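You operate a simulated robot arm through the tools that you are given. There is no shell and no other tool.

The job below is to be done with a simulated robot arm. You get a single attempt, and the scene is never put back.

Task
Shut down the big-hopper mill and open its door once the rotor stops.
Fine: screw, then rotor; suction off and both bolts aside only after the Rotor still lamp lights.

It is judged by the outcome, as a careful person would: the job done as asked, and still so three seconds after it is handed in. It fails if anything else is knocked over, pushed out of place, dropped, spilled or broken.

Robot
A 6-joint arm with a fingered hand, hanging from a carriage that runs on a gantry, over the field with the corners [-0.942, 1.278], [-1.223, 0.03], [1.313, -0.541], [1.594, 0.708] (x, y) and turns from -344 to 344 degrees about z. Base frame: it is fixed where the carriage stands at the start and does not move with it; the origin is on the floor, on the carriage's upright axis, x ahead of it, y to its left, z up. Lengths are in m, angles in degrees, forces in N, time in s.
With the tool pointing down near the work surface it reaches from about 0.28 to 0.76 m from the robot's upright axis, wherever it stands. Its first joint turns from -166.0 to 166.0 degrees. Places, roughly: air inlet lever [-1, -4.4, 0.5]; big hopper gate knob [1.3, 0.6, 0.7]; big red stop button [0.4, -5, 0.8]; chute lever [1, 0.6, 0.7]; classifier dial [0.7, -5.1, 0.8]; cooling switch [0.4, -5.1, 1]; direction switch [0.8, -5.1, 0.8]; feed dial [0.5, -5.1, 0.8]; green classifier button [0.8, -5.1, 1]; green fan button [0.9, -5.2, 1]; green feeder button [0.7, -5.1, 1]; green mill button [0.7, -5.1, 1]; green rotor button [2.2, 0.5, 1.2]; green screw button [2.3, 0.5, 1.2]; green suction button [2.1, 0.6, 1.2]; left grease knob [-0.9, -4, 0.6]; lower swing bolt [1.8, 0.4, 0.6]; main switch [0.9, -5.2, 0.8]; mill door [1.7, 0.4, 0.7]; red classifier button [0.8, -5.1, 1]; red duct lever [-0.2, -4.1, 1.2]; red fan button [0.9, -5.2, 1]; red feeder button [0.7, -5.1, 1]; red mill button [0.7, -5.1, 1]; red rotor button [2.2, 0.5, 1.1]; red screw button [2.3, 0.5, 1.1]; red suction button [2.1, 0.6, 1.1]; reset button [0.6, -5.1, 1]; right grease knob [-0.9, -4.2, 0.6]; sample plunger [-0.2, -4.1, 0.9]; small control box [2.2, 0.5, 0.7]; small hopper gate knob [-0.9, -4.5, 0.9]; steel trough [0.1, 1.5, 0.3]; trough brake lever [0.2, 0.8, 0.3]; upper swing bolt [1.8, 0.4, 0.7]; water valve handle [-0.1, -3.7, 0.6]. Payload 4 kg.
Tool frame: the origin (TCP) lies between the finger pads and is the grasp point; the fingertips stand 0.03 m ahead of it; z points along the fingers, y is the line along which they close. The gripper opens to 0.104 m. The gripper's body begins 0.035 m behind the TCP. The gripper is a hand of 5 fingers: y runs from the thumb to the fingers, the wrist lies at [-0.015, -0.113, -0.19] in the tool frame, and closing takes about 1.5 s.
Orientation is that of the tool frame in the base frame, as [roll, pitch, yaw] about the fixed x, y, z axes, in that order (R = Rz(yaw) Ry(pitch) Rx(roll)). With the fingers straight down and the wrist toward the robot, the tool's x, y and z point along [0, 1, 0], [1, 0, 0] and [0, 0, -1] of the base frame.

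Tools
- The arm moves only by the tool nudge_tool. Its argument "targets" is text: rows parted by semicolons, each of 7 numbers parted by spaces: the turn, a rotation vector about the base's x, y, z in degrees, then the shift along the base's x, y, z in m, then the finger opening in m, from 0 to 0.104. In form: rx ry rz dx dy dz grip; .... A call has 1 to 20 rows; each row is the pose to reach, as a shift and turn from the pose commanded when the call began. Each row takes 0.2 s and may step no farther than 0.05 m and 8.6 degrees from the row before; otherwise, or with a gripper value out of range, the whole call is refused. A pose out of reach is approached as far as the arm can. The call stops where the force on the tool passes 90 N (or 10 N more than at its start, if that is more) or the arm is blocked; 0.2 s more then pass. Each finger travels about 0.045 m/s and halts on what it meets, pressing with about 33 N; the grip force reading is that of the motor and also rises with nothing between the fingers. The clock runs only during rows and for 0.2 s after the last one: add rows that repeat a pose to give the fingers time. The reply holds the time, the measured pose of the TCP, the force on the tool along the base axes, the opening and the grip force, in the units named above and with some noise, with the torque about the TCP (base axes, N m) and any sound that the robot's microphone picked up, and new pictures: "pictures" is both (left out), scene, wrist or none.
- Cameras (640 x 400 px; columns grow to the right, rows downward): "scene" is now at [0.2771, -0.0126, 1.7659]; the picture's right is [-0.14, -0.99, 0.00], its down [-0.74, 0.10, -0.66] and it looks along [0.66, -0.09, -0.75] (base axes); focal length 290 px, centre (320, 200). "wrist" rides on the gripper at [0.06, -0.083, -0.12] in the tool frame; the picture's right is [-0.79, 0.29, -0.54], its down [-0.56, -0.71, 0.44] and it looks along [-0.26, 0.65, 0.72] (tool axes); focal length 234 px, centre (320, 200). There is no depth. A picture from a camera that has moved, and an enlarged one, comes with that camera's place and axes in the base frame and with its lens.
- slide_trunk(by): slides the trunk up (or, below 0, down) by that many m; the arm and the scene camera ride with it, the base frame stays. It gives what a move gives, with no picture.
- steer(legs): drives the robot by 1 to 6 legs, each [ahead, left, turn to the left] in m, m and degrees, along the robot's own axes; the way and the turn of a leg run together, so that a leg with both is an arc; at most 1.5 m and 180 degrees a leg. The arm and the cameras ride along, it lands a little off, and it stops where it bumps. It keeps to its track: a leg is cut to what the track allows. It gives what a move gives, and a new picture of the scene camera.
- preshape(shape): the hand has 5 fingers and takes this shape, open, in about a second: jaw (thumb against the fingers, like two jaws); tri (thumb and two fingers); tip (a fingertip pinch); poke (one finger out to press); point (the index stretched); flat (the hand flat); cup (the hand cupped); fist (a fist). The gripper value then closes the fingers along that shape, each until it touches; the sizes above hold for jaw. It gives what a move gives, with no picture.
- turn_head(pan, tilt): turns the head with the scene camera to pan (to the left, within 155 degrees either way) and tilt (down, from -29 to 69), counted from straight ahead of the robot. It gives what a move gives, and a new picture of the scene camera.
- close_up(camera, box): a new picture of the part [left, top, right, bottom] of that camera's present view, enlarged. No time passes.
- close_job(): hands the job in; it is judged then, once.

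Nothing tells you exact positions but the pictures and the camera data. Unless the task says otherwise, let go and move clear before handing in.

The tools are called after "Request:" by a JSON object that holds its "fn" and its "kwargs". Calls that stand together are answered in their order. nudge_tool: Moves the arm, as the interface text tells. Its arguments: {"type":"object","properties":{"targets":{"type":"string"},"pictures":{"type":"string","enum":["both","scene","wrist","none"]}},"required":["targets"]} The other tools are called the same way: slide_trunk (by) slides the trunk up or down; preshape (shape) gives the hand a shape; steer (legs) drives the base; turn_head (pan, tilt) turns the head that bears the scene camera; close_up (camera, box) takes an enlarged picture of a part of a camera's view; close_job () hands the job in.

At the start:

```text
t: 0.0
tool_pos: [0.4937, 0.1625, 1.2237]
tool_rot: [180.0, 0.0, 89.9]
force: [-0.2, -0.5, 0.7]
wrist_torque: [-0.01, 0.04, 0.0]
width: 0.1035
finger_force: 0.0
shape: jaw
trunk travel left (down, up): [-0.475, 0.123]
robot x, y, heading: [0.0001, -0.0007, 0.1]
head pan, tilt: [-7.9, 48.3]
```

scene: 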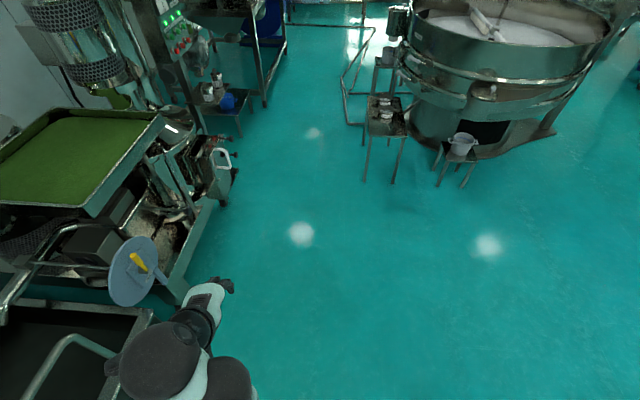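
wrist: 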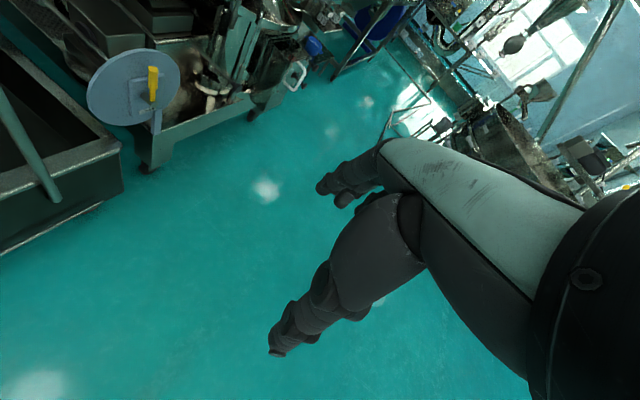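

The mill with the big green-filled hopper is to the left ahead, with a control panel (green and red lamps) behind it. I'll look at the panel and mill more closely before moving.

Request:
{"fn": "close_up", "kwargs": {"camera": "scene", "box": [120, 0, 280, 100]}}

Request:
{"fn": "turn_head", "kwargs": {"pan": 15, "tilt": 25}}

```text
4.00 times, centred on (200, 50) of scene
camera zoom: at [0.2771, -0.0126, 1.7659], right [-0.14, -0.99, 0.0], down [-0.74, 0.1, -0.66], along [0.66, -0.09, -0.75], focal length 1161 px, centre (800, 800)
```

zoom: 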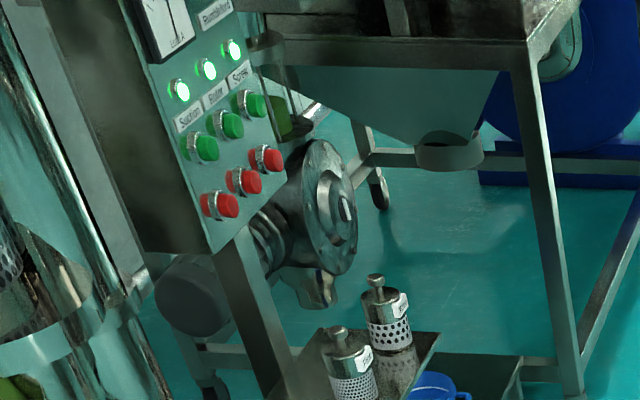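

```text
t: 0.9
tool_pos: [0.4935, 0.1621, 1.2246]
tool_rot: [-179.9, 0.0, 90.0]
force: [0.3, 0.4, -0.1]
wrist_torque: [0.0, 0.05, -0.01]
width: 0.1036
finger_force: 0.1
shape: jaw
trunk travel left (down, up): [-0.475, 0.123]
robot x, y, heading: [-0.0013, -0.0011, 0.1]
head pan, tilt: [15.0, 25.0]
camera scene: at [0.2883, 0.022, 1.8011], right [0.26, -0.97, 0.0], down [-0.41, -0.11, -0.91], along [0.88, 0.23, -0.42], focal length 290 px, centre (320, 200)
```

scene: 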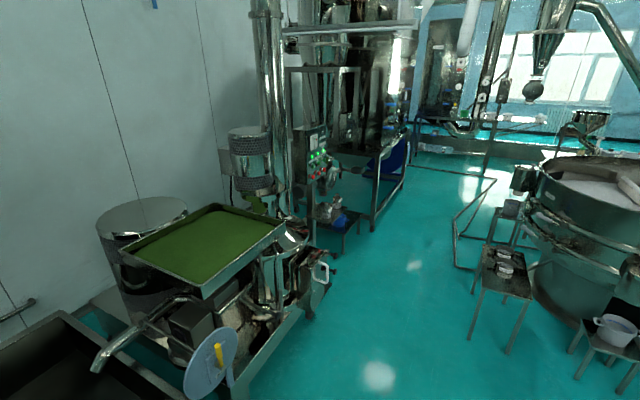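

Request:
{"fn": "close_up", "kwargs": {"camera": "scene", "box": [280, 110, 360, 210]}}

Request:
{"fn": "close_up", "kwargs": {"camera": "scene", "box": [200, 210, 360, 310]}}

Request:
{"fn": "close_up", "kwargs": {"camera": "scene", "box": [100, 250, 340, 400]}}

```text
4.00 times, centred on (320, 160) of scene
camera zoom: at [0.2883, 0.022, 1.8011], right [0.26, -0.97, 0.0], down [-0.41, -0.11, -0.91], along [0.88, 0.23, -0.42], focal length 1161 px, centre (320, 360)
```

zoom: 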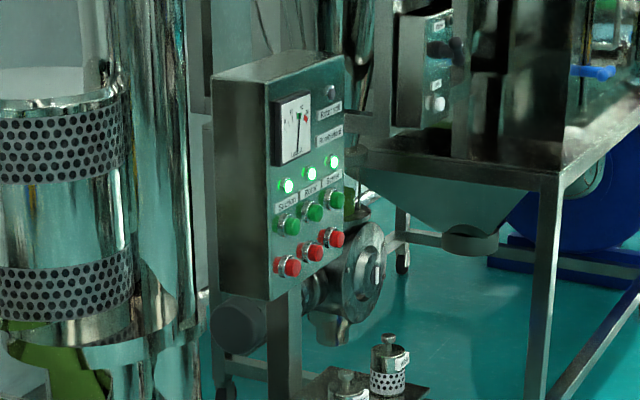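

```text
4.00 times, centred on (280, 260) of scene
camera zoom: at [0.2883, 0.022, 1.8011], right [0.26, -0.97, 0.0], down [-0.41, -0.11, -0.91], along [0.88, 0.23, -0.42], focal length 1161 px, centre (480, -40)
```

zoom: 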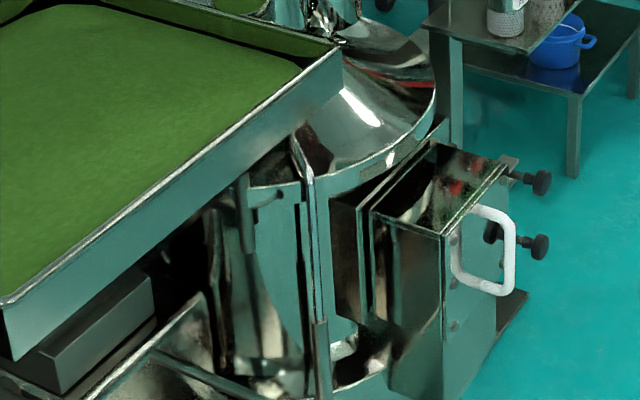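

```text
2.67 times, centred on (220, 325) of scene
camera zoom: at [0.2883, 0.022, 1.8011], right [0.26, -0.97, 0.0], down [-0.41, -0.11, -0.91], along [0.88, 0.23, -0.42], focal length 774 px, centre (587, -133)
```

zoom: 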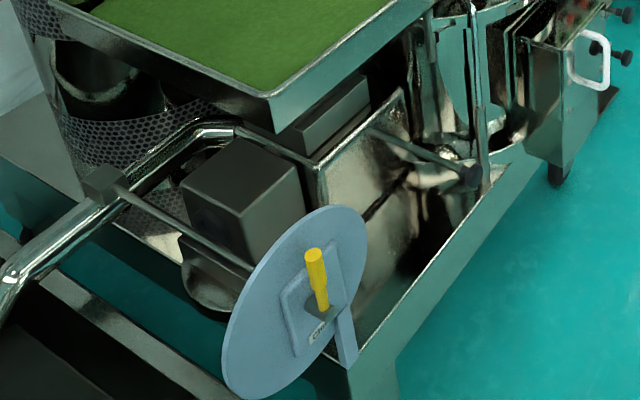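

The panel (Suction, Rotor, Screw columns, red buttons in the lower row) stands beyond the mill. The door, with its white handle and two black-knobbed swing bolts, faces the aisle. I'll drive along the aisle for a better look.

Request:
{"fn": "steer", "kwargs": {"legs": [[0.7, -0.1, 0]]}}

```text
t: 4.8
tool_pos: [1.1969, 0.0558, 1.2245]
tool_rot: [-179.9, 0.0, 89.5]
force: [0.2, 0.0, 0.0]
wrist_torque: [0.03, -0.05, -0.02]
width: 0.1033
finger_force: 0.1
shape: jaw
trunk travel left (down, up): [-0.475, 0.123]
robot x, y, heading: [0.7053, -0.0993, -0.7]
head pan, tilt: [15.0, 25.0]
camera scene: at [0.9907, -0.0828, 1.8011], right [0.25, -0.97, 0.0], down [-0.41, -0.11, -0.91], along [0.88, 0.23, -0.42], focal length 290 px, centre (320, 200)
```

scene: 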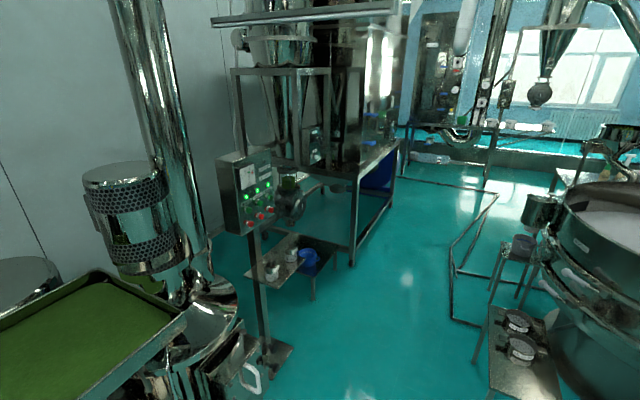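

Request:
{"fn": "close_up", "kwargs": {"camera": "scene", "box": [200, 145, 320, 235]}}

Request:
{"fn": "turn_head", "kwargs": {"pan": 20, "tilt": 50}}

```text
4.44 times, centred on (260, 190) of scene
camera zoom: at [0.9907, -0.0828, 1.8011], right [0.25, -0.97, 0.0], down [-0.41, -0.11, -0.91], along [0.88, 0.23, -0.42], focal length 1290 px, centre (587, 244)
```

zoom: 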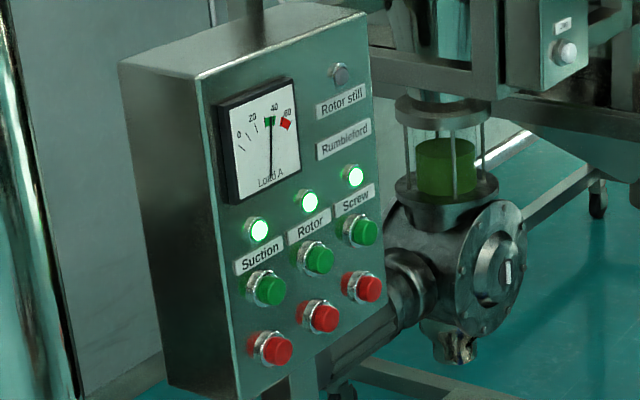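

```text
t: 5.6
tool_pos: [1.1981, 0.0555, 1.225]
tool_rot: [180.0, 0.0, 89.5]
force: [0.0, 0.1, 0.0]
wrist_torque: [0.01, -0.01, -0.02]
width: 0.1035
finger_force: 0.1
shape: jaw
trunk travel left (down, up): [-0.475, 0.123]
robot x, y, heading: [0.6998, -0.1026, -0.6]
head pan, tilt: [20.0, 50.0]
camera scene: at [0.9742, -0.0802, 1.7637], right [0.33, -0.94, 0.0], down [-0.72, -0.25, -0.64], along [0.61, 0.21, -0.77], focal length 290 px, centre (320, 200)
```

scene: 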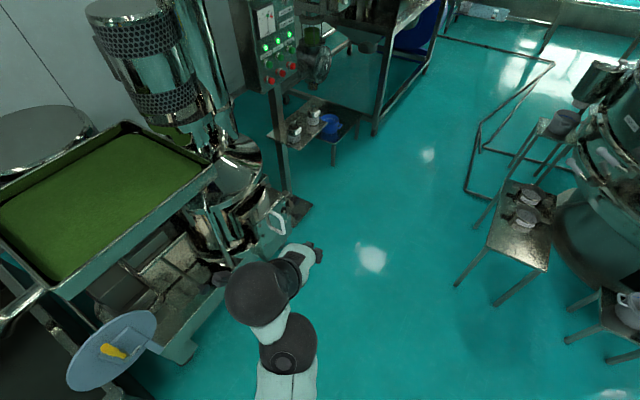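

Request:
{"fn": "close_up", "kwargs": {"camera": "scene", "box": [160, 170, 320, 270]}}

Request:
{"fn": "close_up", "kwargs": {"camera": "scene", "box": [220, 200, 300, 250]}}

Request:
{"fn": "close_up", "kwargs": {"camera": "scene", "box": [60, 230, 220, 400]}}

```text
4.00 times, centred on (240, 220) of scene
camera zoom: at [0.9742, -0.0802, 1.7637], right [0.33, -0.94, 0.0], down [-0.72, -0.25, -0.64], along [0.61, 0.21, -0.77], focal length 1161 px, centre (640, 120)
```

zoom: 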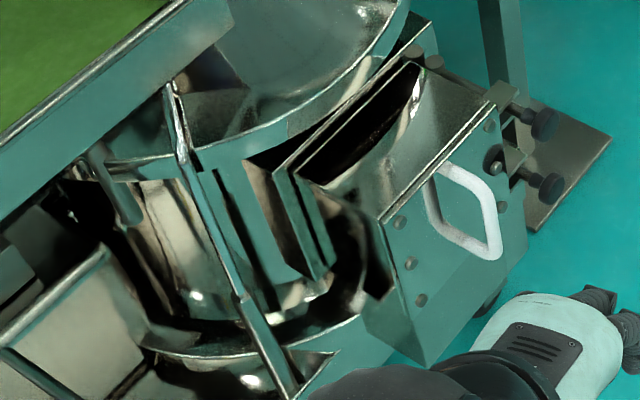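

```text
8.00 times, centred on (260, 225) of scene
camera zoom: at [0.9742, -0.0802, 1.7637], right [0.33, -0.94, 0.0], down [-0.72, -0.25, -0.64], along [0.61, 0.21, -0.77], focal length 2322 px, centre (800, 0)
```

zoom: 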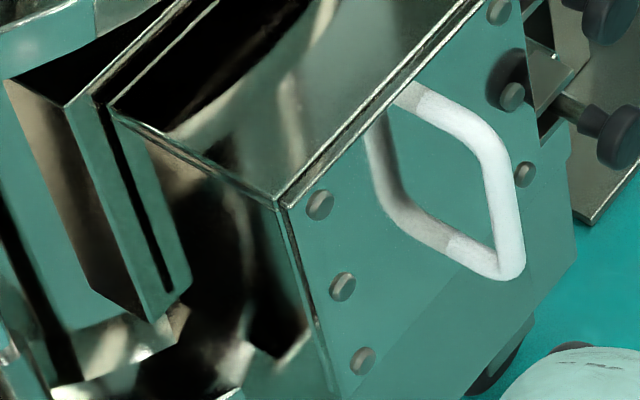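

```text
2.35 times, centred on (140, 315) of scene
camera zoom: at [0.9742, -0.0802, 1.7637], right [0.33, -0.94, 0.0], down [-0.72, -0.25, -0.64], along [0.61, 0.21, -0.77], focal length 683 px, centre (744, -71)
```

zoom: 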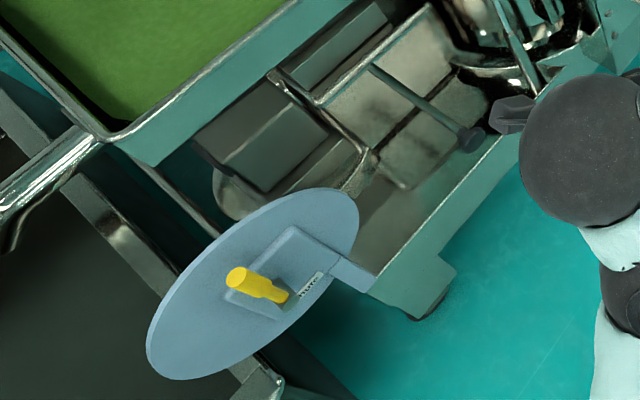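

The door is hinged on the left, with the bolts' black knobs on its right edge sticking out toward the aisle. I'll first form a poking finger and turn the hand to point toward the panel (+y) while I'm still in free space.

Request:
{"fn": "preshape", "kwargs": {"shape": "poke"}}

Request:
{"fn": "nudge_tool", "kwargs": {"targets": "8.2 0 0 0 0 0 0.1; 16.4 0 0 0 0 0 0.1; 24.6 0 0 0 0 0 0.1; 32.8 0 0 0 0 0 0.1; 41 0 0 0 0 0 0.1; 49.2 0 0 0 0 0 0.1; 57.4 0 0 0 0 0 0.1; 65.6 0 0 0 0 0 0.1; 73.8 0 0 0 0 0 0.1; 82 0 0 0 0 0 0.1; 90 0 0 0 0 0 0.1"}}

```text
t: 6.5
tool_pos: [1.1973, 0.0566, 1.2246]
tool_rot: [180.0, 0.1, 89.5]
force: [0.3, -0.4, 0.3]
wrist_torque: [0.01, -0.02, -0.01]
width: 0.0002
finger_force: 0.1
shape: poke
trunk travel left (down, up): [-0.475, 0.123]
robot x, y, heading: [0.6985, -0.1029, -0.7]
head pan, tilt: [20.0, 50.0]
```

```text
t: 8.9
tool_pos: [1.0938, 0.1169, 1.3959]
tool_rot: [-146.0, -76.9, 53.1]
force: [0.1, -1.4, -0.4]
wrist_torque: [-0.02, 0.05, 0.0]
width: 0.0923
finger_force: 0.0
shape: jaw
out of reach, approached as far as the arm can: row 5, 6, 7, 8, 9, 10, 11
trunk travel left (down, up): [-0.475, 0.123]
robot x, y, heading: [0.7052, -0.1016, -0.7]
head pan, tilt: [20.0, 50.0]
camera scene: at [0.9741, -0.0802, 1.7636], right [0.33, -0.94, 0.0], down [-0.72, -0.26, -0.64], along [0.61, 0.21, -0.77], focal length 290 px, centre (320, 200)
camera wrist: at [1.0145, 0.0165, 1.4878], right [0.16, -0.69, -0.7], down [-0.76, 0.37, -0.54], along [0.63, 0.62, -0.47], focal length 234 px, centre (320, 200)
```

scene: 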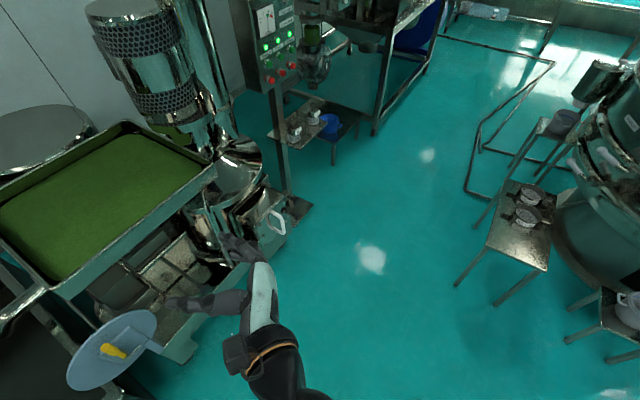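
wrist: 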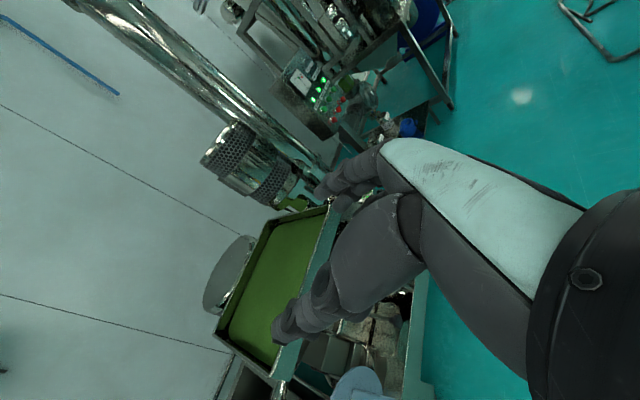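

The hand went back to jaw because I gave a wide grip value, and the turn was out of reach this close in. I'll extend the hand forward and see which pose the commands count from.

Request:
{"fn": "nudge_tool", "kwargs": {"targets": "0 0 0 0.04 0 0 0; 0 0 0 0.08 0 0 0; 0 0 0 0.12 0 0 0; 0 0 0 0.16 0 0 0; 0 0 0 0.2 0 0 0; 0 0 0 0.2 0 0 0; 0 0 0 0.2 0 0 0; 0 0 0 0.2 0 0 0"}}

```text
t: 10.7
tool_pos: [1.1872, 0.1502, 1.465]
tool_rot: [-147.4, -76.3, 53.8]
force: [-0.6, 0.3, 0.8]
wrist_torque: [0.01, -0.02, 0.02]
width: 0.0
finger_force: 33.1
shape: jaw
out of reach, approached as far as the arm can: row 1, 2, 3, 4, 5, 6, 7, 8
trunk travel left (down, up): [-0.475, 0.123]
robot x, y, heading: [0.7023, -0.1032, -0.7]
head pan, tilt: [20.0, 50.0]
camera scene: at [0.9741, -0.0802, 1.7637], right [0.33, -0.94, 0.0], down [-0.72, -0.26, -0.64], along [0.61, 0.21, -0.77], focal length 290 px, centre (320, 200)
camera wrist: at [1.1072, 0.0521, 1.5581], right [0.15, -0.7, -0.7], down [-0.75, 0.37, -0.54], along [0.64, 0.6, -0.48], focal length 234 px, centre (320, 200)
```

scene: 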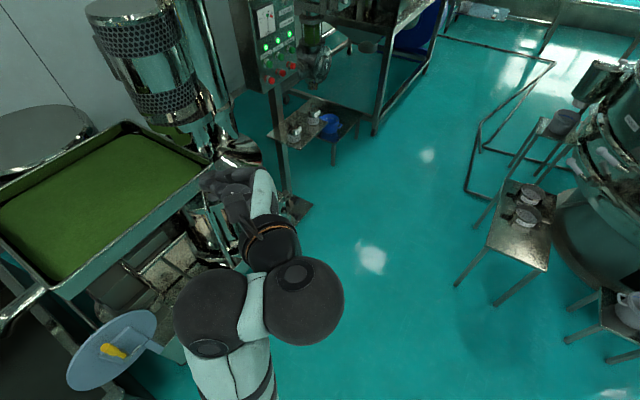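
wrist: 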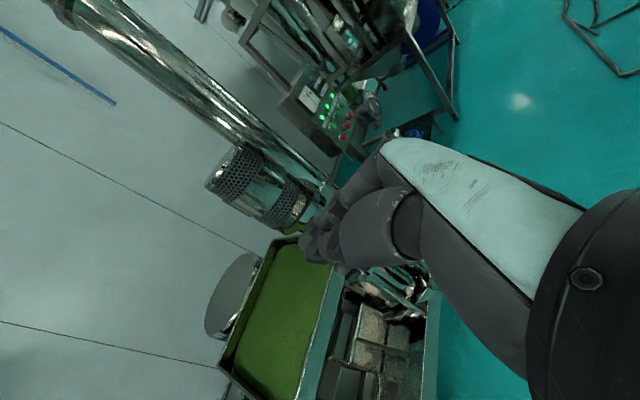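

Request:
{"fn": "nudge_tool", "kwargs": {"targets": "0 0 0 0 0 0 0; 0 0 0 0.03 0 0 0", "pictures": "none"}}

```text
t: 11.3
tool_pos: [1.199, 0.1589, 1.4777]
tool_rot: [-146.9, -76.4, 53.5]
force: [-0.6, -0.3, 0.8]
wrist_torque: [-0.01, 0.01, 0.0]
width: 0.0001
finger_force: 33.0
shape: jaw
out of reach, approached as far as the arm can: row 2
trunk travel left (down, up): [-0.475, 0.123]
robot x, y, heading: [0.6999, -0.1065, -0.6]
head pan, tilt: [20.0, 50.0]
```

Request:
{"fn": "nudge_tool", "kwargs": {"targets": "0 0 -8 0 0 0 0; 0 0 -16 0 0 0 0; 0 0 -24 0 0 0 0; 0 0 -32 0 0 0 0; 0 0 -40 0 0 0 0; 0 0 -40 0.04 0 0 0; 0 0 -40 0.08 0 0 0; 0 0 -40 0.12 0 0 0"}}

```text
t: 13.1
tool_pos: [1.2813, 0.1325, 1.5041]
tool_rot: [-151.7, -76.2, 19.2]
force: [-0.8, 1.0, -0.2]
wrist_torque: [0.03, -0.05, -0.05]
width: 0.0
finger_force: 33.3
shape: jaw
out of reach, approached as far as the arm can: row 3, 4, 5, 6, 7, 8
trunk travel left (down, up): [-0.475, 0.123]
robot x, y, heading: [0.7025, -0.1046, -0.6]
head pan, tilt: [20.0, 50.0]
camera scene: at [0.9737, -0.0801, 1.7634], right [0.33, -0.94, 0.0], down [-0.72, -0.25, -0.64], along [0.61, 0.21, -0.77], focal length 290 px, centre (320, 200)
camera wrist: at [1.156, 0.1074, 1.5971], right [-0.32, -0.65, -0.69], down [-0.35, 0.76, -0.55], along [0.88, 0.06, -0.47], focal length 234 px, centre (320, 200)
```

scene: 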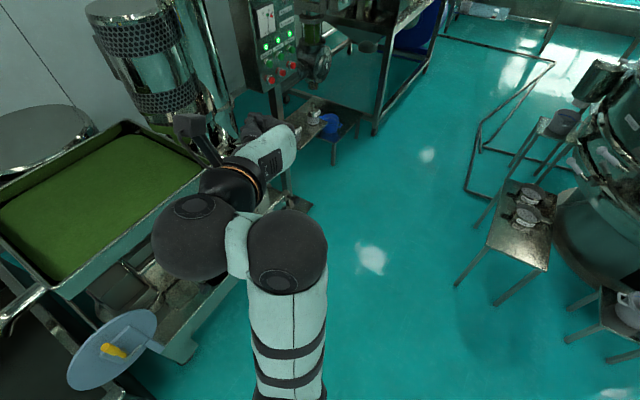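
wrist: 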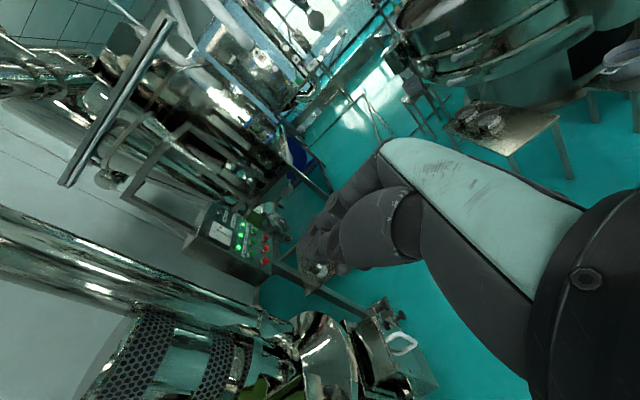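

The arm has been pushed against a joint limit in this configuration. I'll look at the arm itself to understand its layout before choosing a posture.

Request:
{"fn": "turn_head", "kwargs": {"pan": 0, "tilt": 69}}

Request:
{"fn": "turn_head", "kwargs": {"pan": 150, "tilt": 60}}

```text
t: 14.0
tool_pos: [1.2809, 0.1312, 1.5048]
tool_rot: [-151.3, -76.3, 18.7]
force: [0.6, -0.4, -0.6]
wrist_torque: [-0.02, 0.01, 0.0]
width: 0.0001
finger_force: 33.4
shape: jaw
trunk travel left (down, up): [-0.475, 0.123]
robot x, y, heading: [0.7011, -0.1005, -0.5]
head pan, tilt: [0.0, 68.8]
camera scene: at [0.9575, -0.1063, 1.7417], right [-0.01, -1.0, 0.0], down [-0.93, 0.01, -0.36], along [0.36, 0.0, -0.93], focal length 290 px, centre (320, 200)
```

scene: 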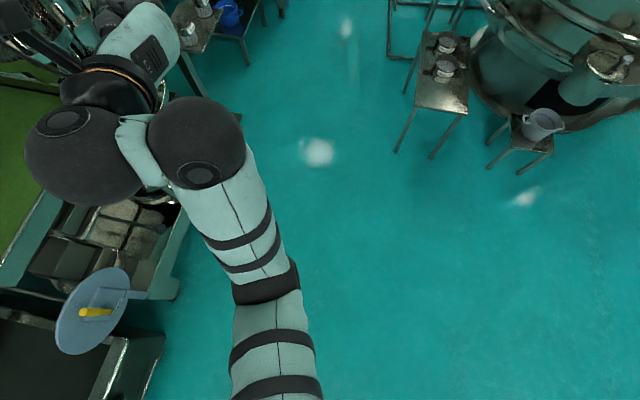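

```text
t: 16.3
tool_pos: [1.2809, 0.133, 1.5055]
tool_rot: [-150.7, -76.4, 18.2]
force: [0.1, 1.0, -0.4]
wrist_torque: [0.0, 0.01, -0.04]
width: 0.0
finger_force: 32.6
shape: jaw
trunk travel left (down, up): [-0.475, 0.123]
robot x, y, heading: [0.6984, -0.101, -0.4]
head pan, tilt: [150.0, 60.0]
camera scene: at [0.8441, -0.0719, 1.7511], right [0.51, 0.86, 0.0], down [0.75, -0.44, -0.5], along [-0.43, 0.25, -0.87], focal length 290 px, centre (320, 200)
```

scene: 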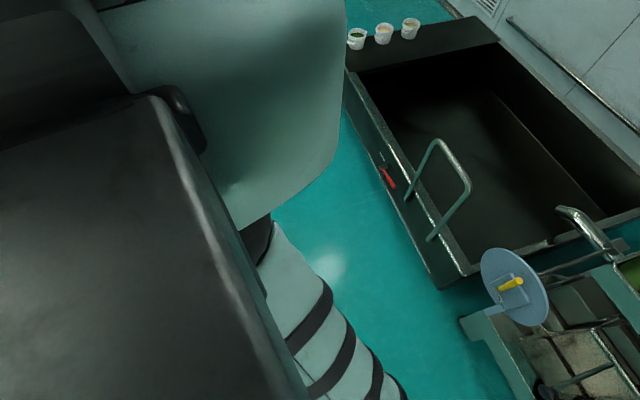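

The arm's plane runs straight ahead, so pointing the hand sideways is near a wrist singularity. I'll drive closer to the panel so the finger can point forward and to the left.

Request:
{"fn": "steer", "kwargs": {"legs": [[0.7, 0.0, 0]]}}

Request:
{"fn": "turn_head", "kwargs": {"pan": 30, "tilt": 35}}

```text
t: 20.2
tool_pos: [1.9887, 0.1278, 1.5043]
tool_rot: [-151.7, -76.2, 19.3]
force: [-0.3, -0.8, -0.4]
wrist_torque: [-0.01, -0.01, -0.01]
width: 0.0
finger_force: 33.3
shape: jaw
trunk travel left (down, up): [-0.475, 0.123]
robot x, y, heading: [1.4062, -0.109, -0.4]
head pan, tilt: [150.0, 60.0]
camera scene: at [1.5505, -0.0778, 1.7511], right [0.51, 0.86, 0.0], down [0.75, -0.44, -0.5], along [-0.43, 0.25, -0.87], focal length 290 px, centre (320, 200)
```

scene: 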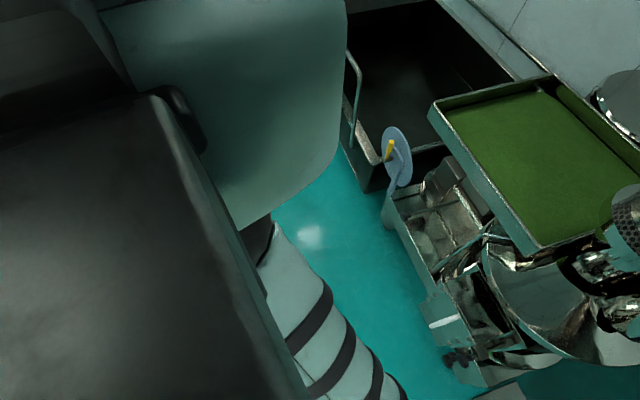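

```text
t: 22.2
tool_pos: [1.9873, 0.1271, 1.5037]
tool_rot: [-151.4, -76.2, 18.9]
force: [-0.5, -0.8, -0.9]
wrist_torque: [0.0, -0.03, 0.02]
width: 0.0
finger_force: 33.3
shape: jaw
trunk travel left (down, up): [-0.475, 0.123]
robot x, y, heading: [1.4059, -0.1096, -0.3]
head pan, tilt: [30.0, 35.0]
camera scene: at [1.6845, -0.0682, 1.7854], right [0.49, -0.87, 0.0], down [-0.5, -0.28, -0.82], along [0.71, 0.4, -0.57], focal length 290 px, centre (320, 200)
```

scene: 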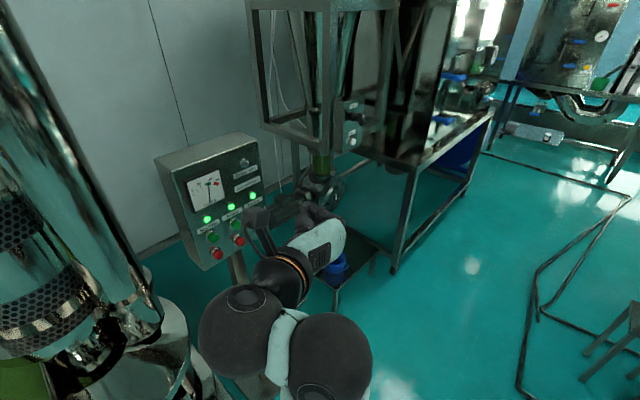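

The red buttons triangulate to suction ≈ (2.105, 0.554, 1.097), rotor ≈ (2.186, 0.536, 1.097) and screw ≈ (2.267, 0.517, 1.097). Next I'll form the poke finger and see where its tip lies.

Request:
{"fn": "preshape", "kwargs": {"shape": "poke"}}

Request:
{"fn": "nudge_tool", "kwargs": {"targets": "0 0 0 0 0 0 0; 0 0 0 0 0 0 0", "pictures": "both"}}

Request:
{"fn": "close_up", "kwargs": {"camera": "scene", "box": [200, 160, 380, 300]}}

Request:
{"fn": "close_up", "kwargs": {"camera": "wrist", "box": [200, 100, 460, 300]}}

```text
t: 23.1
tool_pos: [1.9871, 0.1279, 1.5048]
tool_rot: [-151.6, -76.2, 19.1]
force: [0.0, -0.3, -0.2]
wrist_torque: [0.0, 0.0, 0.0]
width: 0.0001
finger_force: 0.0
shape: poke
trunk travel left (down, up): [-0.475, 0.123]
robot x, y, heading: [1.4084, -0.1077, -0.6]
head pan, tilt: [30.0, 35.0]
```

```text
t: 23.7
tool_pos: [1.9883, 0.1278, 1.5045]
tool_rot: [-151.7, -76.2, 19.4]
force: [0.5, -0.2, 1.2]
wrist_torque: [-0.02, 0.0, -0.01]
width: 0.0001
finger_force: 0.1
shape: jaw
trunk travel left (down, up): [-0.475, 0.123]
robot x, y, heading: [1.4055, -0.1078, -0.4]
head pan, tilt: [30.0, 35.0]
camera scene: at [1.6845, -0.0682, 1.7854], right [0.49, -0.87, 0.0], down [-0.5, -0.28, -0.82], along [0.71, 0.4, -0.57], focal length 290 px, centre (320, 200)
camera wrist: at [1.8624, 0.102, 1.5974], right [-0.32, -0.65, -0.69], down [-0.35, 0.75, -0.55], along [0.88, 0.06, -0.47], focal length 234 px, centre (320, 200)
```

scene: 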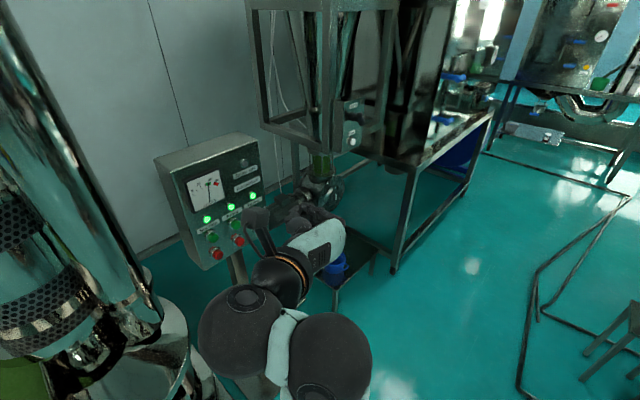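
wrist: 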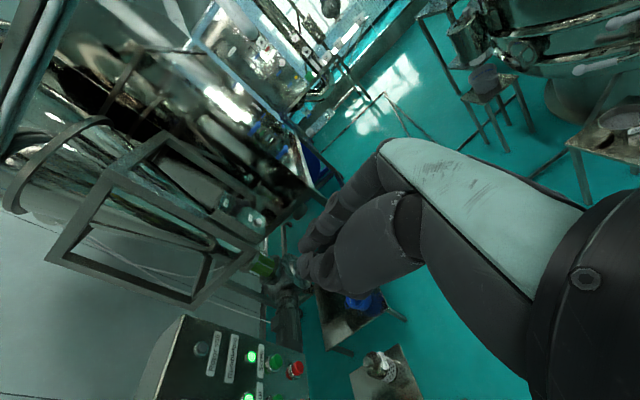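

```text
2.86 times, centred on (290, 230) of scene
camera zoom: at [1.6845, -0.0682, 1.7854], right [0.49, -0.87, 0.0], down [-0.5, -0.28, -0.82], along [0.71, 0.4, -0.57], focal length 829 px, centre (406, 114)
```

zoom: 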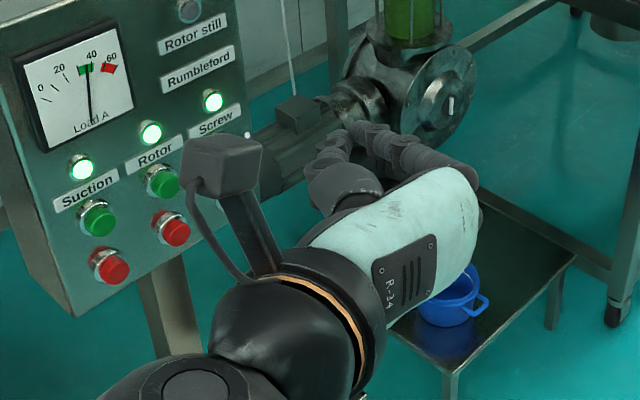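

```text
2.00 times, centred on (330, 200) of wrist
camera zoom: at [1.8624, 0.102, 1.5974], right [-0.32, -0.65, -0.69], down [-0.35, 0.75, -0.55], along [0.88, 0.06, -0.47], focal length 468 px, centre (300, 200)
```

zoom: 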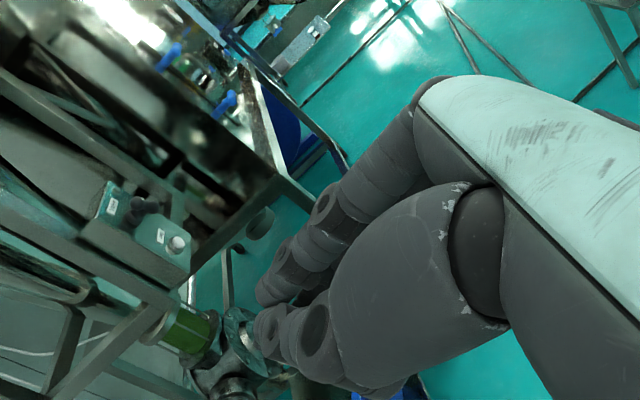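

Request:
{"fn": "preshape", "kwargs": {"shape": "poke"}}

Request:
{"fn": "close_up", "kwargs": {"camera": "scene", "box": [200, 160, 380, 300]}}

Request:
{"fn": "close_up", "kwargs": {"camera": "wrist", "box": [200, 100, 460, 300]}}

```text
t: 24.6
tool_pos: [1.988, 0.1278, 1.5037]
tool_rot: [-151.6, -76.2, 19.2]
force: [-0.5, -0.2, 0.1]
wrist_torque: [0.0, -0.01, 0.01]
width: 0.0
finger_force: 0.1
shape: poke
trunk travel left (down, up): [-0.475, 0.123]
robot x, y, heading: [1.4089, -0.1098, -0.2]
head pan, tilt: [30.0, 35.0]
```

```text
2.86 times, centred on (290, 230) of scene
camera zoom: at [1.6845, -0.0682, 1.7854], right [0.49, -0.87, 0.0], down [-0.5, -0.28, -0.82], along [0.71, 0.4, -0.57], focal length 829 px, centre (406, 114)
```

zoom: 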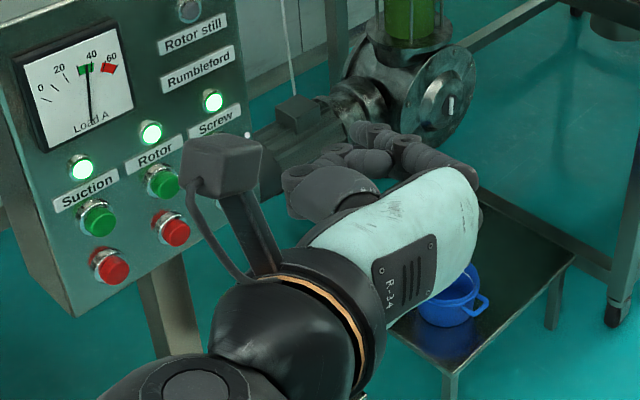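

```text
2.00 times, centred on (330, 200) of wrist
camera zoom: at [1.8624, 0.102, 1.5974], right [-0.32, -0.65, -0.69], down [-0.35, 0.75, -0.55], along [0.88, 0.06, -0.47], focal length 468 px, centre (300, 200)
```

zoom: 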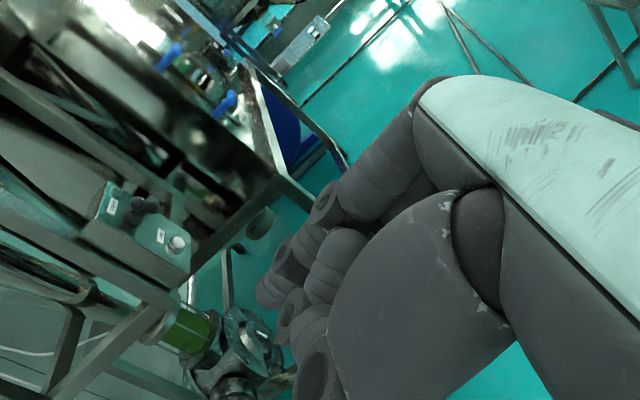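

Request:
{"fn": "nudge_tool", "kwargs": {"targets": "0 0 0 0 0 0 0.104", "pictures": "none"}}

```text
t: 25.0
tool_pos: [1.9883, 0.1269, 1.5044]
tool_rot: [-151.5, -76.2, 19.2]
force: [0.6, -0.9, -0.1]
wrist_torque: [0.0, 0.03, 0.0]
width: 0.0
finger_force: 0.0
shape: poke
trunk travel left (down, up): [-0.475, 0.123]
robot x, y, heading: [1.4116, -0.1084, -0.3]
head pan, tilt: [30.0, 35.0]
```

Request:
{"fn": "slide_trunk", "kwargs": {"by": -0.3}}

Request:
{"fn": "turn_head", "kwargs": {"pan": 25, "tilt": 25}}

```text
t: 28.0
tool_pos: [1.9877, 0.1271, 1.2036]
tool_rot: [-151.4, -76.3, 19.0]
force: [0.0, -0.1, 0.1]
wrist_torque: [-0.05, -0.03, 0.0]
width: 0.0
finger_force: 0.0
shape: poke
trunk travel left (down, up): [-0.175, 0.423]
robot x, y, heading: [1.4092, -0.1094, -0.5]
head pan, tilt: [30.0, 35.0]
```

```text
t: 28.7
tool_pos: [1.9889, 0.1271, 1.2031]
tool_rot: [-151.9, -76.2, 19.4]
force: [0.3, 0.0, -0.6]
wrist_torque: [-0.02, -0.03, 0.02]
width: 0.0
finger_force: 0.1
shape: poke
trunk travel left (down, up): [-0.175, 0.423]
robot x, y, heading: [1.4064, -0.109, -0.1]
head pan, tilt: [25.0, 25.0]
camera scene: at [1.6917, -0.0733, 1.5011], right [0.42, -0.91, 0.0], down [-0.38, -0.18, -0.91], along [0.82, 0.38, -0.42], focal length 290 px, centre (320, 200)
```

scene: 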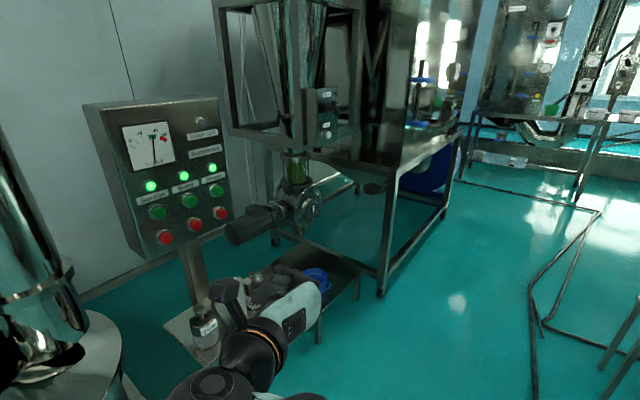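

Request:
{"fn": "nudge_tool", "kwargs": {"targets": "0 0 0 0.03 0.03 0 0.104; 0 0 0 0.06 0.06 0 0.104; 0 0 0 0.09 0.09 0 0.104"}}

Request:
{"fn": "close_up", "kwargs": {"camera": "scene", "box": [100, 140, 340, 340]}}

```text
t: 29.5
tool_pos: [2.0003, 0.1507, 1.2373]
tool_rot: [-153.9, -75.9, 21.7]
force: [0.5, 0.0, -0.8]
wrist_torque: [-0.01, 0.0, 0.05]
width: 0.0
finger_force: 0.1
shape: poke
out of reach, approached as far as the arm can: row 1, 2, 3
trunk travel left (down, up): [-0.175, 0.423]
robot x, y, heading: [1.4099, -0.1064, -0.6]
head pan, tilt: [25.0, 25.0]
camera scene: at [1.6917, -0.0735, 1.5011], right [0.42, -0.91, 0.0], down [-0.38, -0.18, -0.91], along [0.82, 0.38, -0.42], focal length 290 px, centre (320, 200)
camera wrist: at [1.8748, 0.1265, 1.3309], right [-0.32, -0.66, -0.68], down [-0.36, 0.75, -0.56], along [0.88, 0.06, -0.48], focal length 234 px, centre (320, 200)
```

scene: 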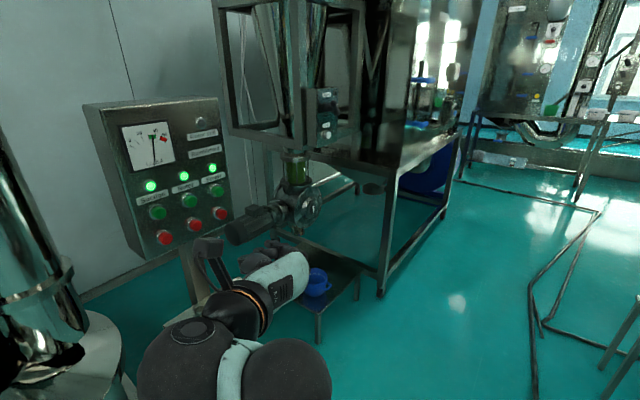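
wrist: 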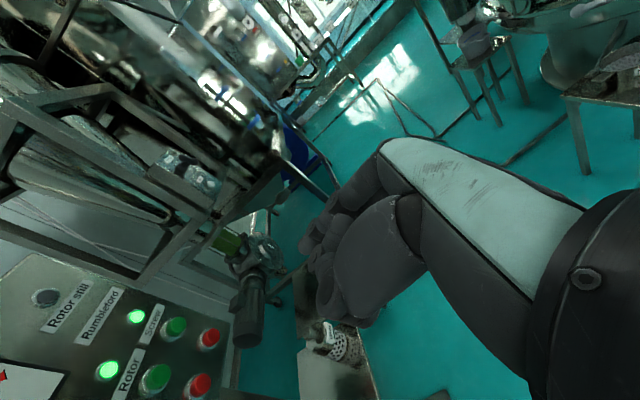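

```text
2.00 times, centred on (220, 240) of scene
camera zoom: at [1.6917, -0.0735, 1.5011], right [0.42, -0.91, 0.0], down [-0.38, -0.18, -0.91], along [0.82, 0.38, -0.42], focal length 580 px, centre (520, 120)
```

zoom: 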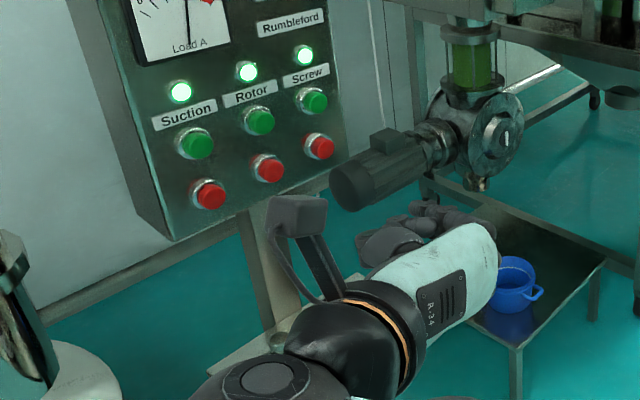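

That posture is still limited. I'll roll the hand about its pointing axis so the fingers sit above the thumb, which is a more natural pitch-forward posture for this wrist.

Request:
{"fn": "nudge_tool", "kwargs": {"targets": "-5.33 -5.99 1.72 0 0 0 0.104; -10.66 -11.98 3.44 0 0 0 0.104; -16 -18 5.2 0 0 0 0.104; -21.3 -24 6.9 0 0 0 0.104; -26.7 -30 8.6 0 0 0 0.104; -32 -36 10.3 0 0 0 0.104; -37.3 -42 12 0 0 0 0.104; -42.6 -48 13.8 0 0 0 0.104; -48 -54 15.5 0 0 0 0.104; -53.3 -60 17.2 0 0 0 0.104; -58.6 -66 18.9 0 0 0 0.104"}}

```text
t: 31.9
tool_pos: [2.0005, 0.1547, 1.2397]
tool_rot: [101.9, -6.1, 137.2]
force: [-0.9, 0.6, 0.7]
wrist_torque: [0.04, -0.03, -0.02]
width: 0.0
finger_force: 0.0
shape: poke
out of reach, approached as far as the arm can: row 1, 2, 3, 4, 5
trunk travel left (down, up): [-0.175, 0.423]
robot x, y, heading: [1.4081, -0.1074, -0.5]
head pan, tilt: [25.0, 25.0]
camera scene: at [1.6919, -0.0734, 1.5012], right [0.42, -0.91, 0.0], down [-0.38, -0.18, -0.91], along [0.82, 0.38, -0.42], focal length 290 px, centre (320, 200)
camera wrist: at [1.8612, 0.102, 1.19], right [0.28, -0.91, 0.31], down [0.54, -0.12, -0.84], along [0.79, 0.4, 0.45], focal length 234 px, centre (320, 200)
```

scene: 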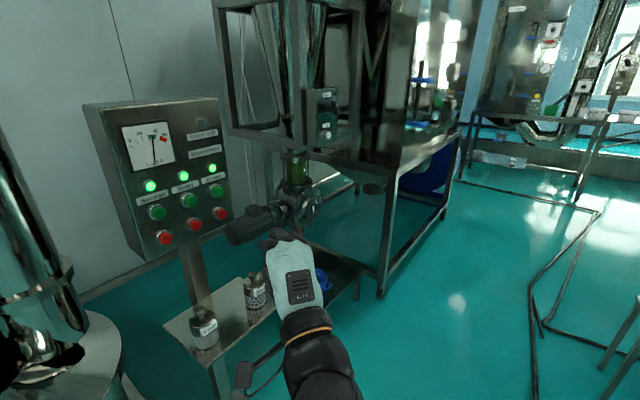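
wrist: 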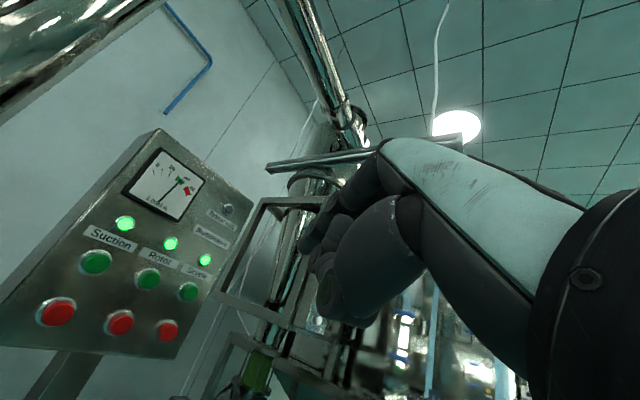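

The posture is reachable now, with the hand pointing forward and left toward the panel. I'll check where the poking fingertip is.

Request:
{"fn": "close_up", "kwargs": {"camera": "scene", "box": [220, 210, 360, 310]}}

Request:
{"fn": "close_up", "kwargs": {"camera": "wrist", "box": [260, 120, 460, 340]}}

```text
4.00 times, centred on (290, 260) of scene
camera zoom: at [1.6919, -0.0734, 1.5012], right [0.42, -0.91, 0.0], down [-0.38, -0.18, -0.91], along [0.82, 0.38, -0.42], focal length 1161 px, centre (440, -40)
```

zoom: 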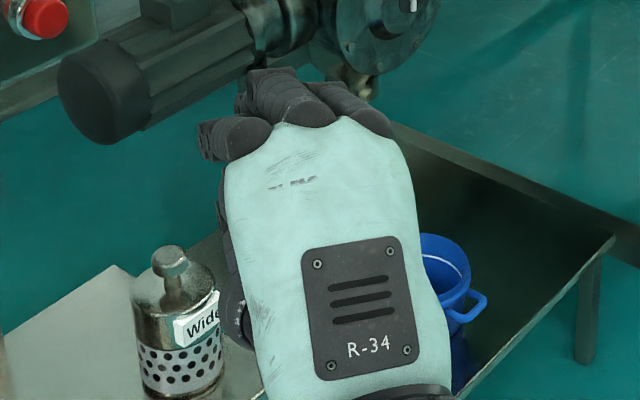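

```text
1.82 times, centred on (360, 230) of wrist
camera zoom: at [1.8612, 0.102, 1.19], right [0.28, -0.91, 0.31], down [0.54, -0.12, -0.84], along [0.79, 0.4, 0.45], focal length 426 px, centre (247, 146)
```

zoom: 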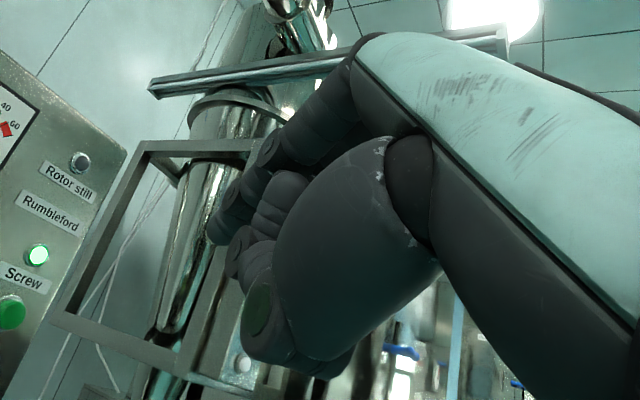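

Request:
{"fn": "nudge_tool", "kwargs": {"targets": "0 0 6 0.025 0.024 -0.022 0.104; 0 0 12 0.05 0.048 -0.045 0.104; 0 0 18 0.075 0.072 -0.067 0.104; 0 0 24 0.1 0.095 -0.09 0.104"}}

Request:
{"fn": "close_up", "kwargs": {"camera": "scene", "box": [180, 180, 340, 280]}}

```text
t: 33.1
tool_pos: [2.0917, 0.2487, 1.2015]
tool_rot: [98.3, 0.7, 161.2]
force: [-1.4, -0.3, -0.6]
wrist_torque: [0.02, -0.01, 0.05]
width: 0.0
finger_force: 0.1
shape: poke
trunk travel left (down, up): [-0.175, 0.423]
robot x, y, heading: [1.4055, -0.1065, -0.8]
head pan, tilt: [25.0, 25.0]
stopped in row 4: the arm was blocked; the commanded pose is now the measured one
camera scene: at [1.6913, -0.0734, 1.5009], right [0.42, -0.91, 0.0], down [-0.39, -0.18, -0.91], along [0.82, 0.38, -0.42], focal length 290 px, centre (320, 200)
camera wrist: at [1.9938, 0.1456, 1.1354], right [0.58, -0.72, 0.37], down [0.64, 0.13, -0.75], along [0.5, 0.68, 0.54], focal length 234 px, centre (320, 200)
```

scene: 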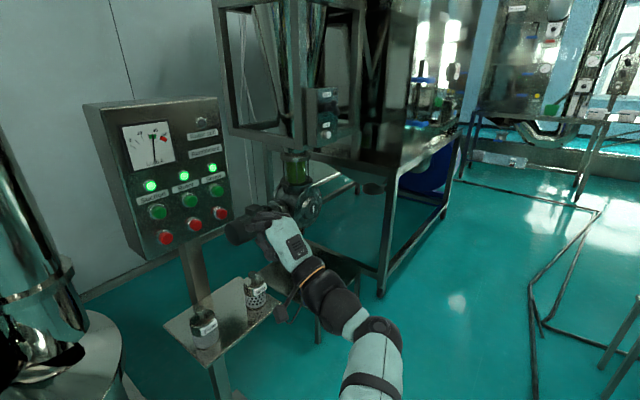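
wrist: 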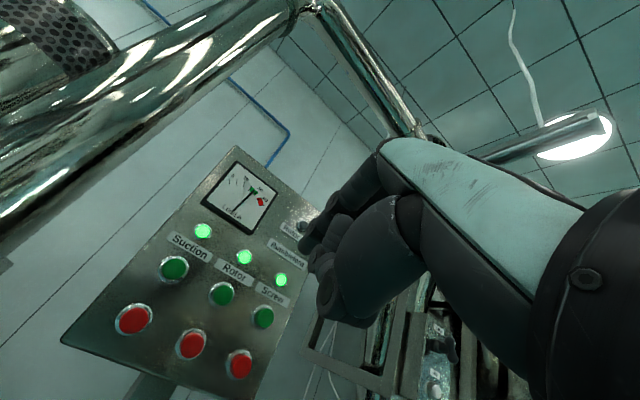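

```text
4.00 times, centred on (260, 230) of scene
camera zoom: at [1.6913, -0.0734, 1.5009], right [0.42, -0.91, 0.0], down [-0.39, -0.18, -0.91], along [0.82, 0.38, -0.42], focal length 1161 px, centre (560, 80)
```

zoom: 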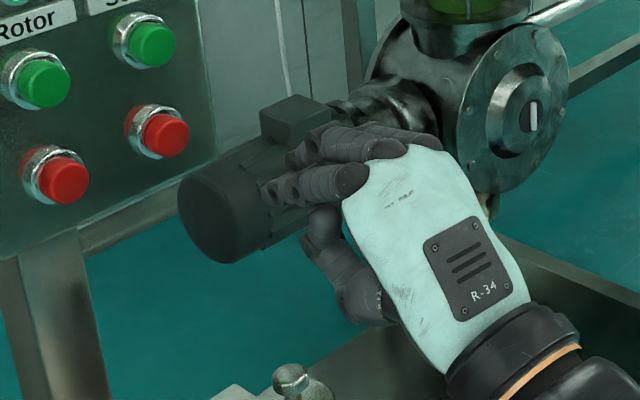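

The arm reported being blocked though the force at the hand is small, so I'll look down to see whether another part of the arm is touching something.

Request:
{"fn": "turn_head", "kwargs": {"pan": 5, "tilt": 65}}

Request:
{"fn": "turn_head", "kwargs": {"pan": 60, "tilt": 65}}

```text
t: 34.2
tool_pos: [2.0937, 0.2491, 1.1993]
tool_rot: [98.4, 0.6, 161.3]
force: [0.0, -1.0, -0.2]
wrist_torque: [0.0, 0.02, 0.0]
width: 0.0003
finger_force: 0.1
shape: poke
trunk travel left (down, up): [-0.175, 0.423]
robot x, y, heading: [1.4116, -0.1085, -0.6]
head pan, tilt: [5.0, 65.0]
camera scene: at [1.6687, -0.1067, 1.4456], right [0.08, -1.0, 0.0], down [-0.9, -0.07, -0.42], along [0.42, 0.03, -0.91], focal length 290 px, centre (320, 200)
```

scene: 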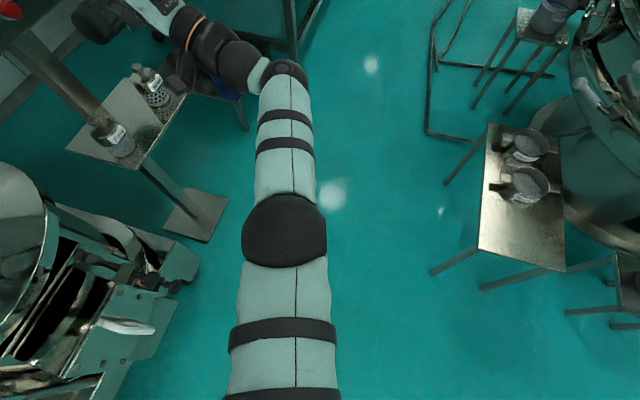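

```text
t: 35.4
tool_pos: [2.094, 0.2498, 1.1994]
tool_rot: [98.4, 0.6, 161.2]
force: [-0.1, 0.0, -0.9]
wrist_torque: [-0.01, 0.02, 0.0]
width: 0.0001
finger_force: 0.0
shape: poke
trunk travel left (down, up): [-0.175, 0.423]
robot x, y, heading: [1.4102, -0.1067, -0.4]
head pan, tilt: [60.0, 65.0]
camera scene: at [1.6389, -0.0593, 1.4455], right [0.86, -0.51, 0.0], down [-0.46, -0.78, -0.42], along [0.21, 0.36, -0.91], focal length 290 px, centre (320, 200)
```

scene: 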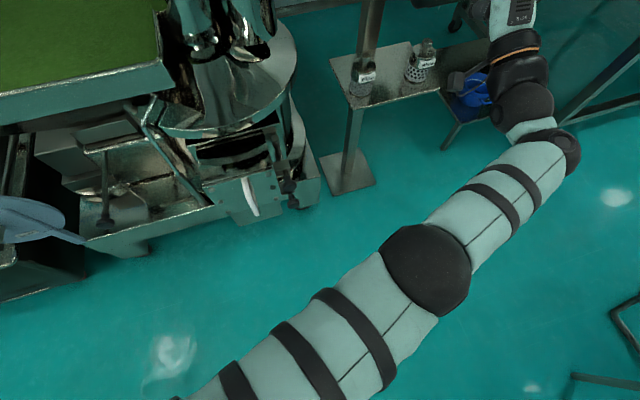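

Nothing is touching; the arm is simply at full stretch. I'll retract the hand a little and drive the carriage closer to the panel, past the door and well above it.

Request:
{"fn": "nudge_tool", "kwargs": {"targets": "0 0 0 -0.02 -0.04 0 0.104; 0 0 0 -0.04 -0.08 0 0.104; 0 0 0 -0.06 -0.12 0 0.104; 0 0 0 -0.07 -0.16 0 0.104; 0 0 0 -0.08 -0.19 0 0.104", "pictures": "none"}}

Request:
{"fn": "turn_head", "kwargs": {"pan": 40, "tilt": 45}}

```text
t: 36.6
tool_pos: [2.0145, 0.0604, 1.2002]
tool_rot: [98.4, 0.6, 161.1]
force: [-0.3, -0.3, 0.3]
wrist_torque: [0.0, 0.01, 0.01]
width: 0.0001
finger_force: 0.1
shape: poke
trunk travel left (down, up): [-0.175, 0.423]
robot x, y, heading: [1.4091, -0.1084, -0.5]
head pan, tilt: [60.0, 65.0]
```

```text
t: 37.5
tool_pos: [2.0137, 0.0604, 1.2005]
tool_rot: [98.4, 0.6, 161.3]
force: [0.0, 0.2, -0.4]
wrist_torque: [-0.02, 0.01, -0.01]
width: 0.0
finger_force: 0.2
shape: poke
trunk travel left (down, up): [-0.175, 0.423]
robot x, y, heading: [1.4096, -0.1088, -0.3]
head pan, tilt: [40.0, 45.0]
camera scene: at [1.6708, -0.0598, 1.4705], right [0.64, -0.77, 0.0], down [-0.55, -0.45, -0.71], along [0.54, 0.45, -0.71], focal length 290 px, centre (320, 200)
```

scene: 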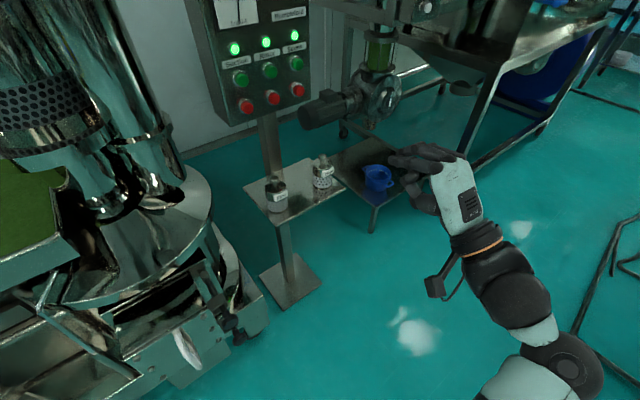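

Request:
{"fn": "steer", "kwargs": {"legs": [[0.06, 0.3, 0]]}}

```text
t: 39.5
tool_pos: [2.0772, 0.3633, 1.2007]
tool_rot: [98.6, 0.6, 161.1]
force: [-0.7, -0.6, -0.6]
wrist_torque: [0.02, -0.01, -0.03]
width: 0.0
finger_force: 0.1
shape: poke
trunk travel left (down, up): [-0.175, 0.423]
robot x, y, heading: [1.4715, 0.1935, -0.3]
head pan, tilt: [40.0, 45.0]
camera scene: at [1.734, 0.2436, 1.4706], right [0.64, -0.77, 0.0], down [-0.55, -0.45, -0.71], along [0.55, 0.45, -0.71], focal length 290 px, centre (320, 200)
```

scene: 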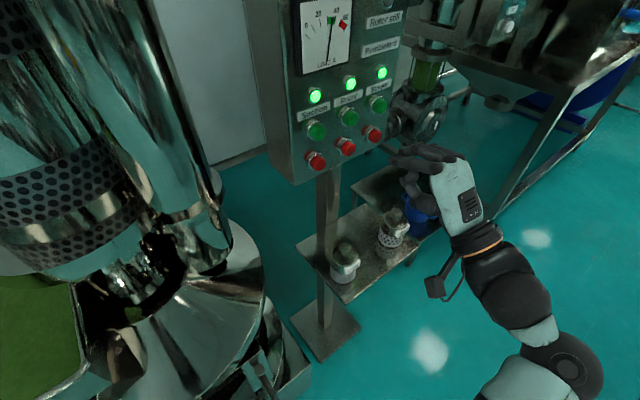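

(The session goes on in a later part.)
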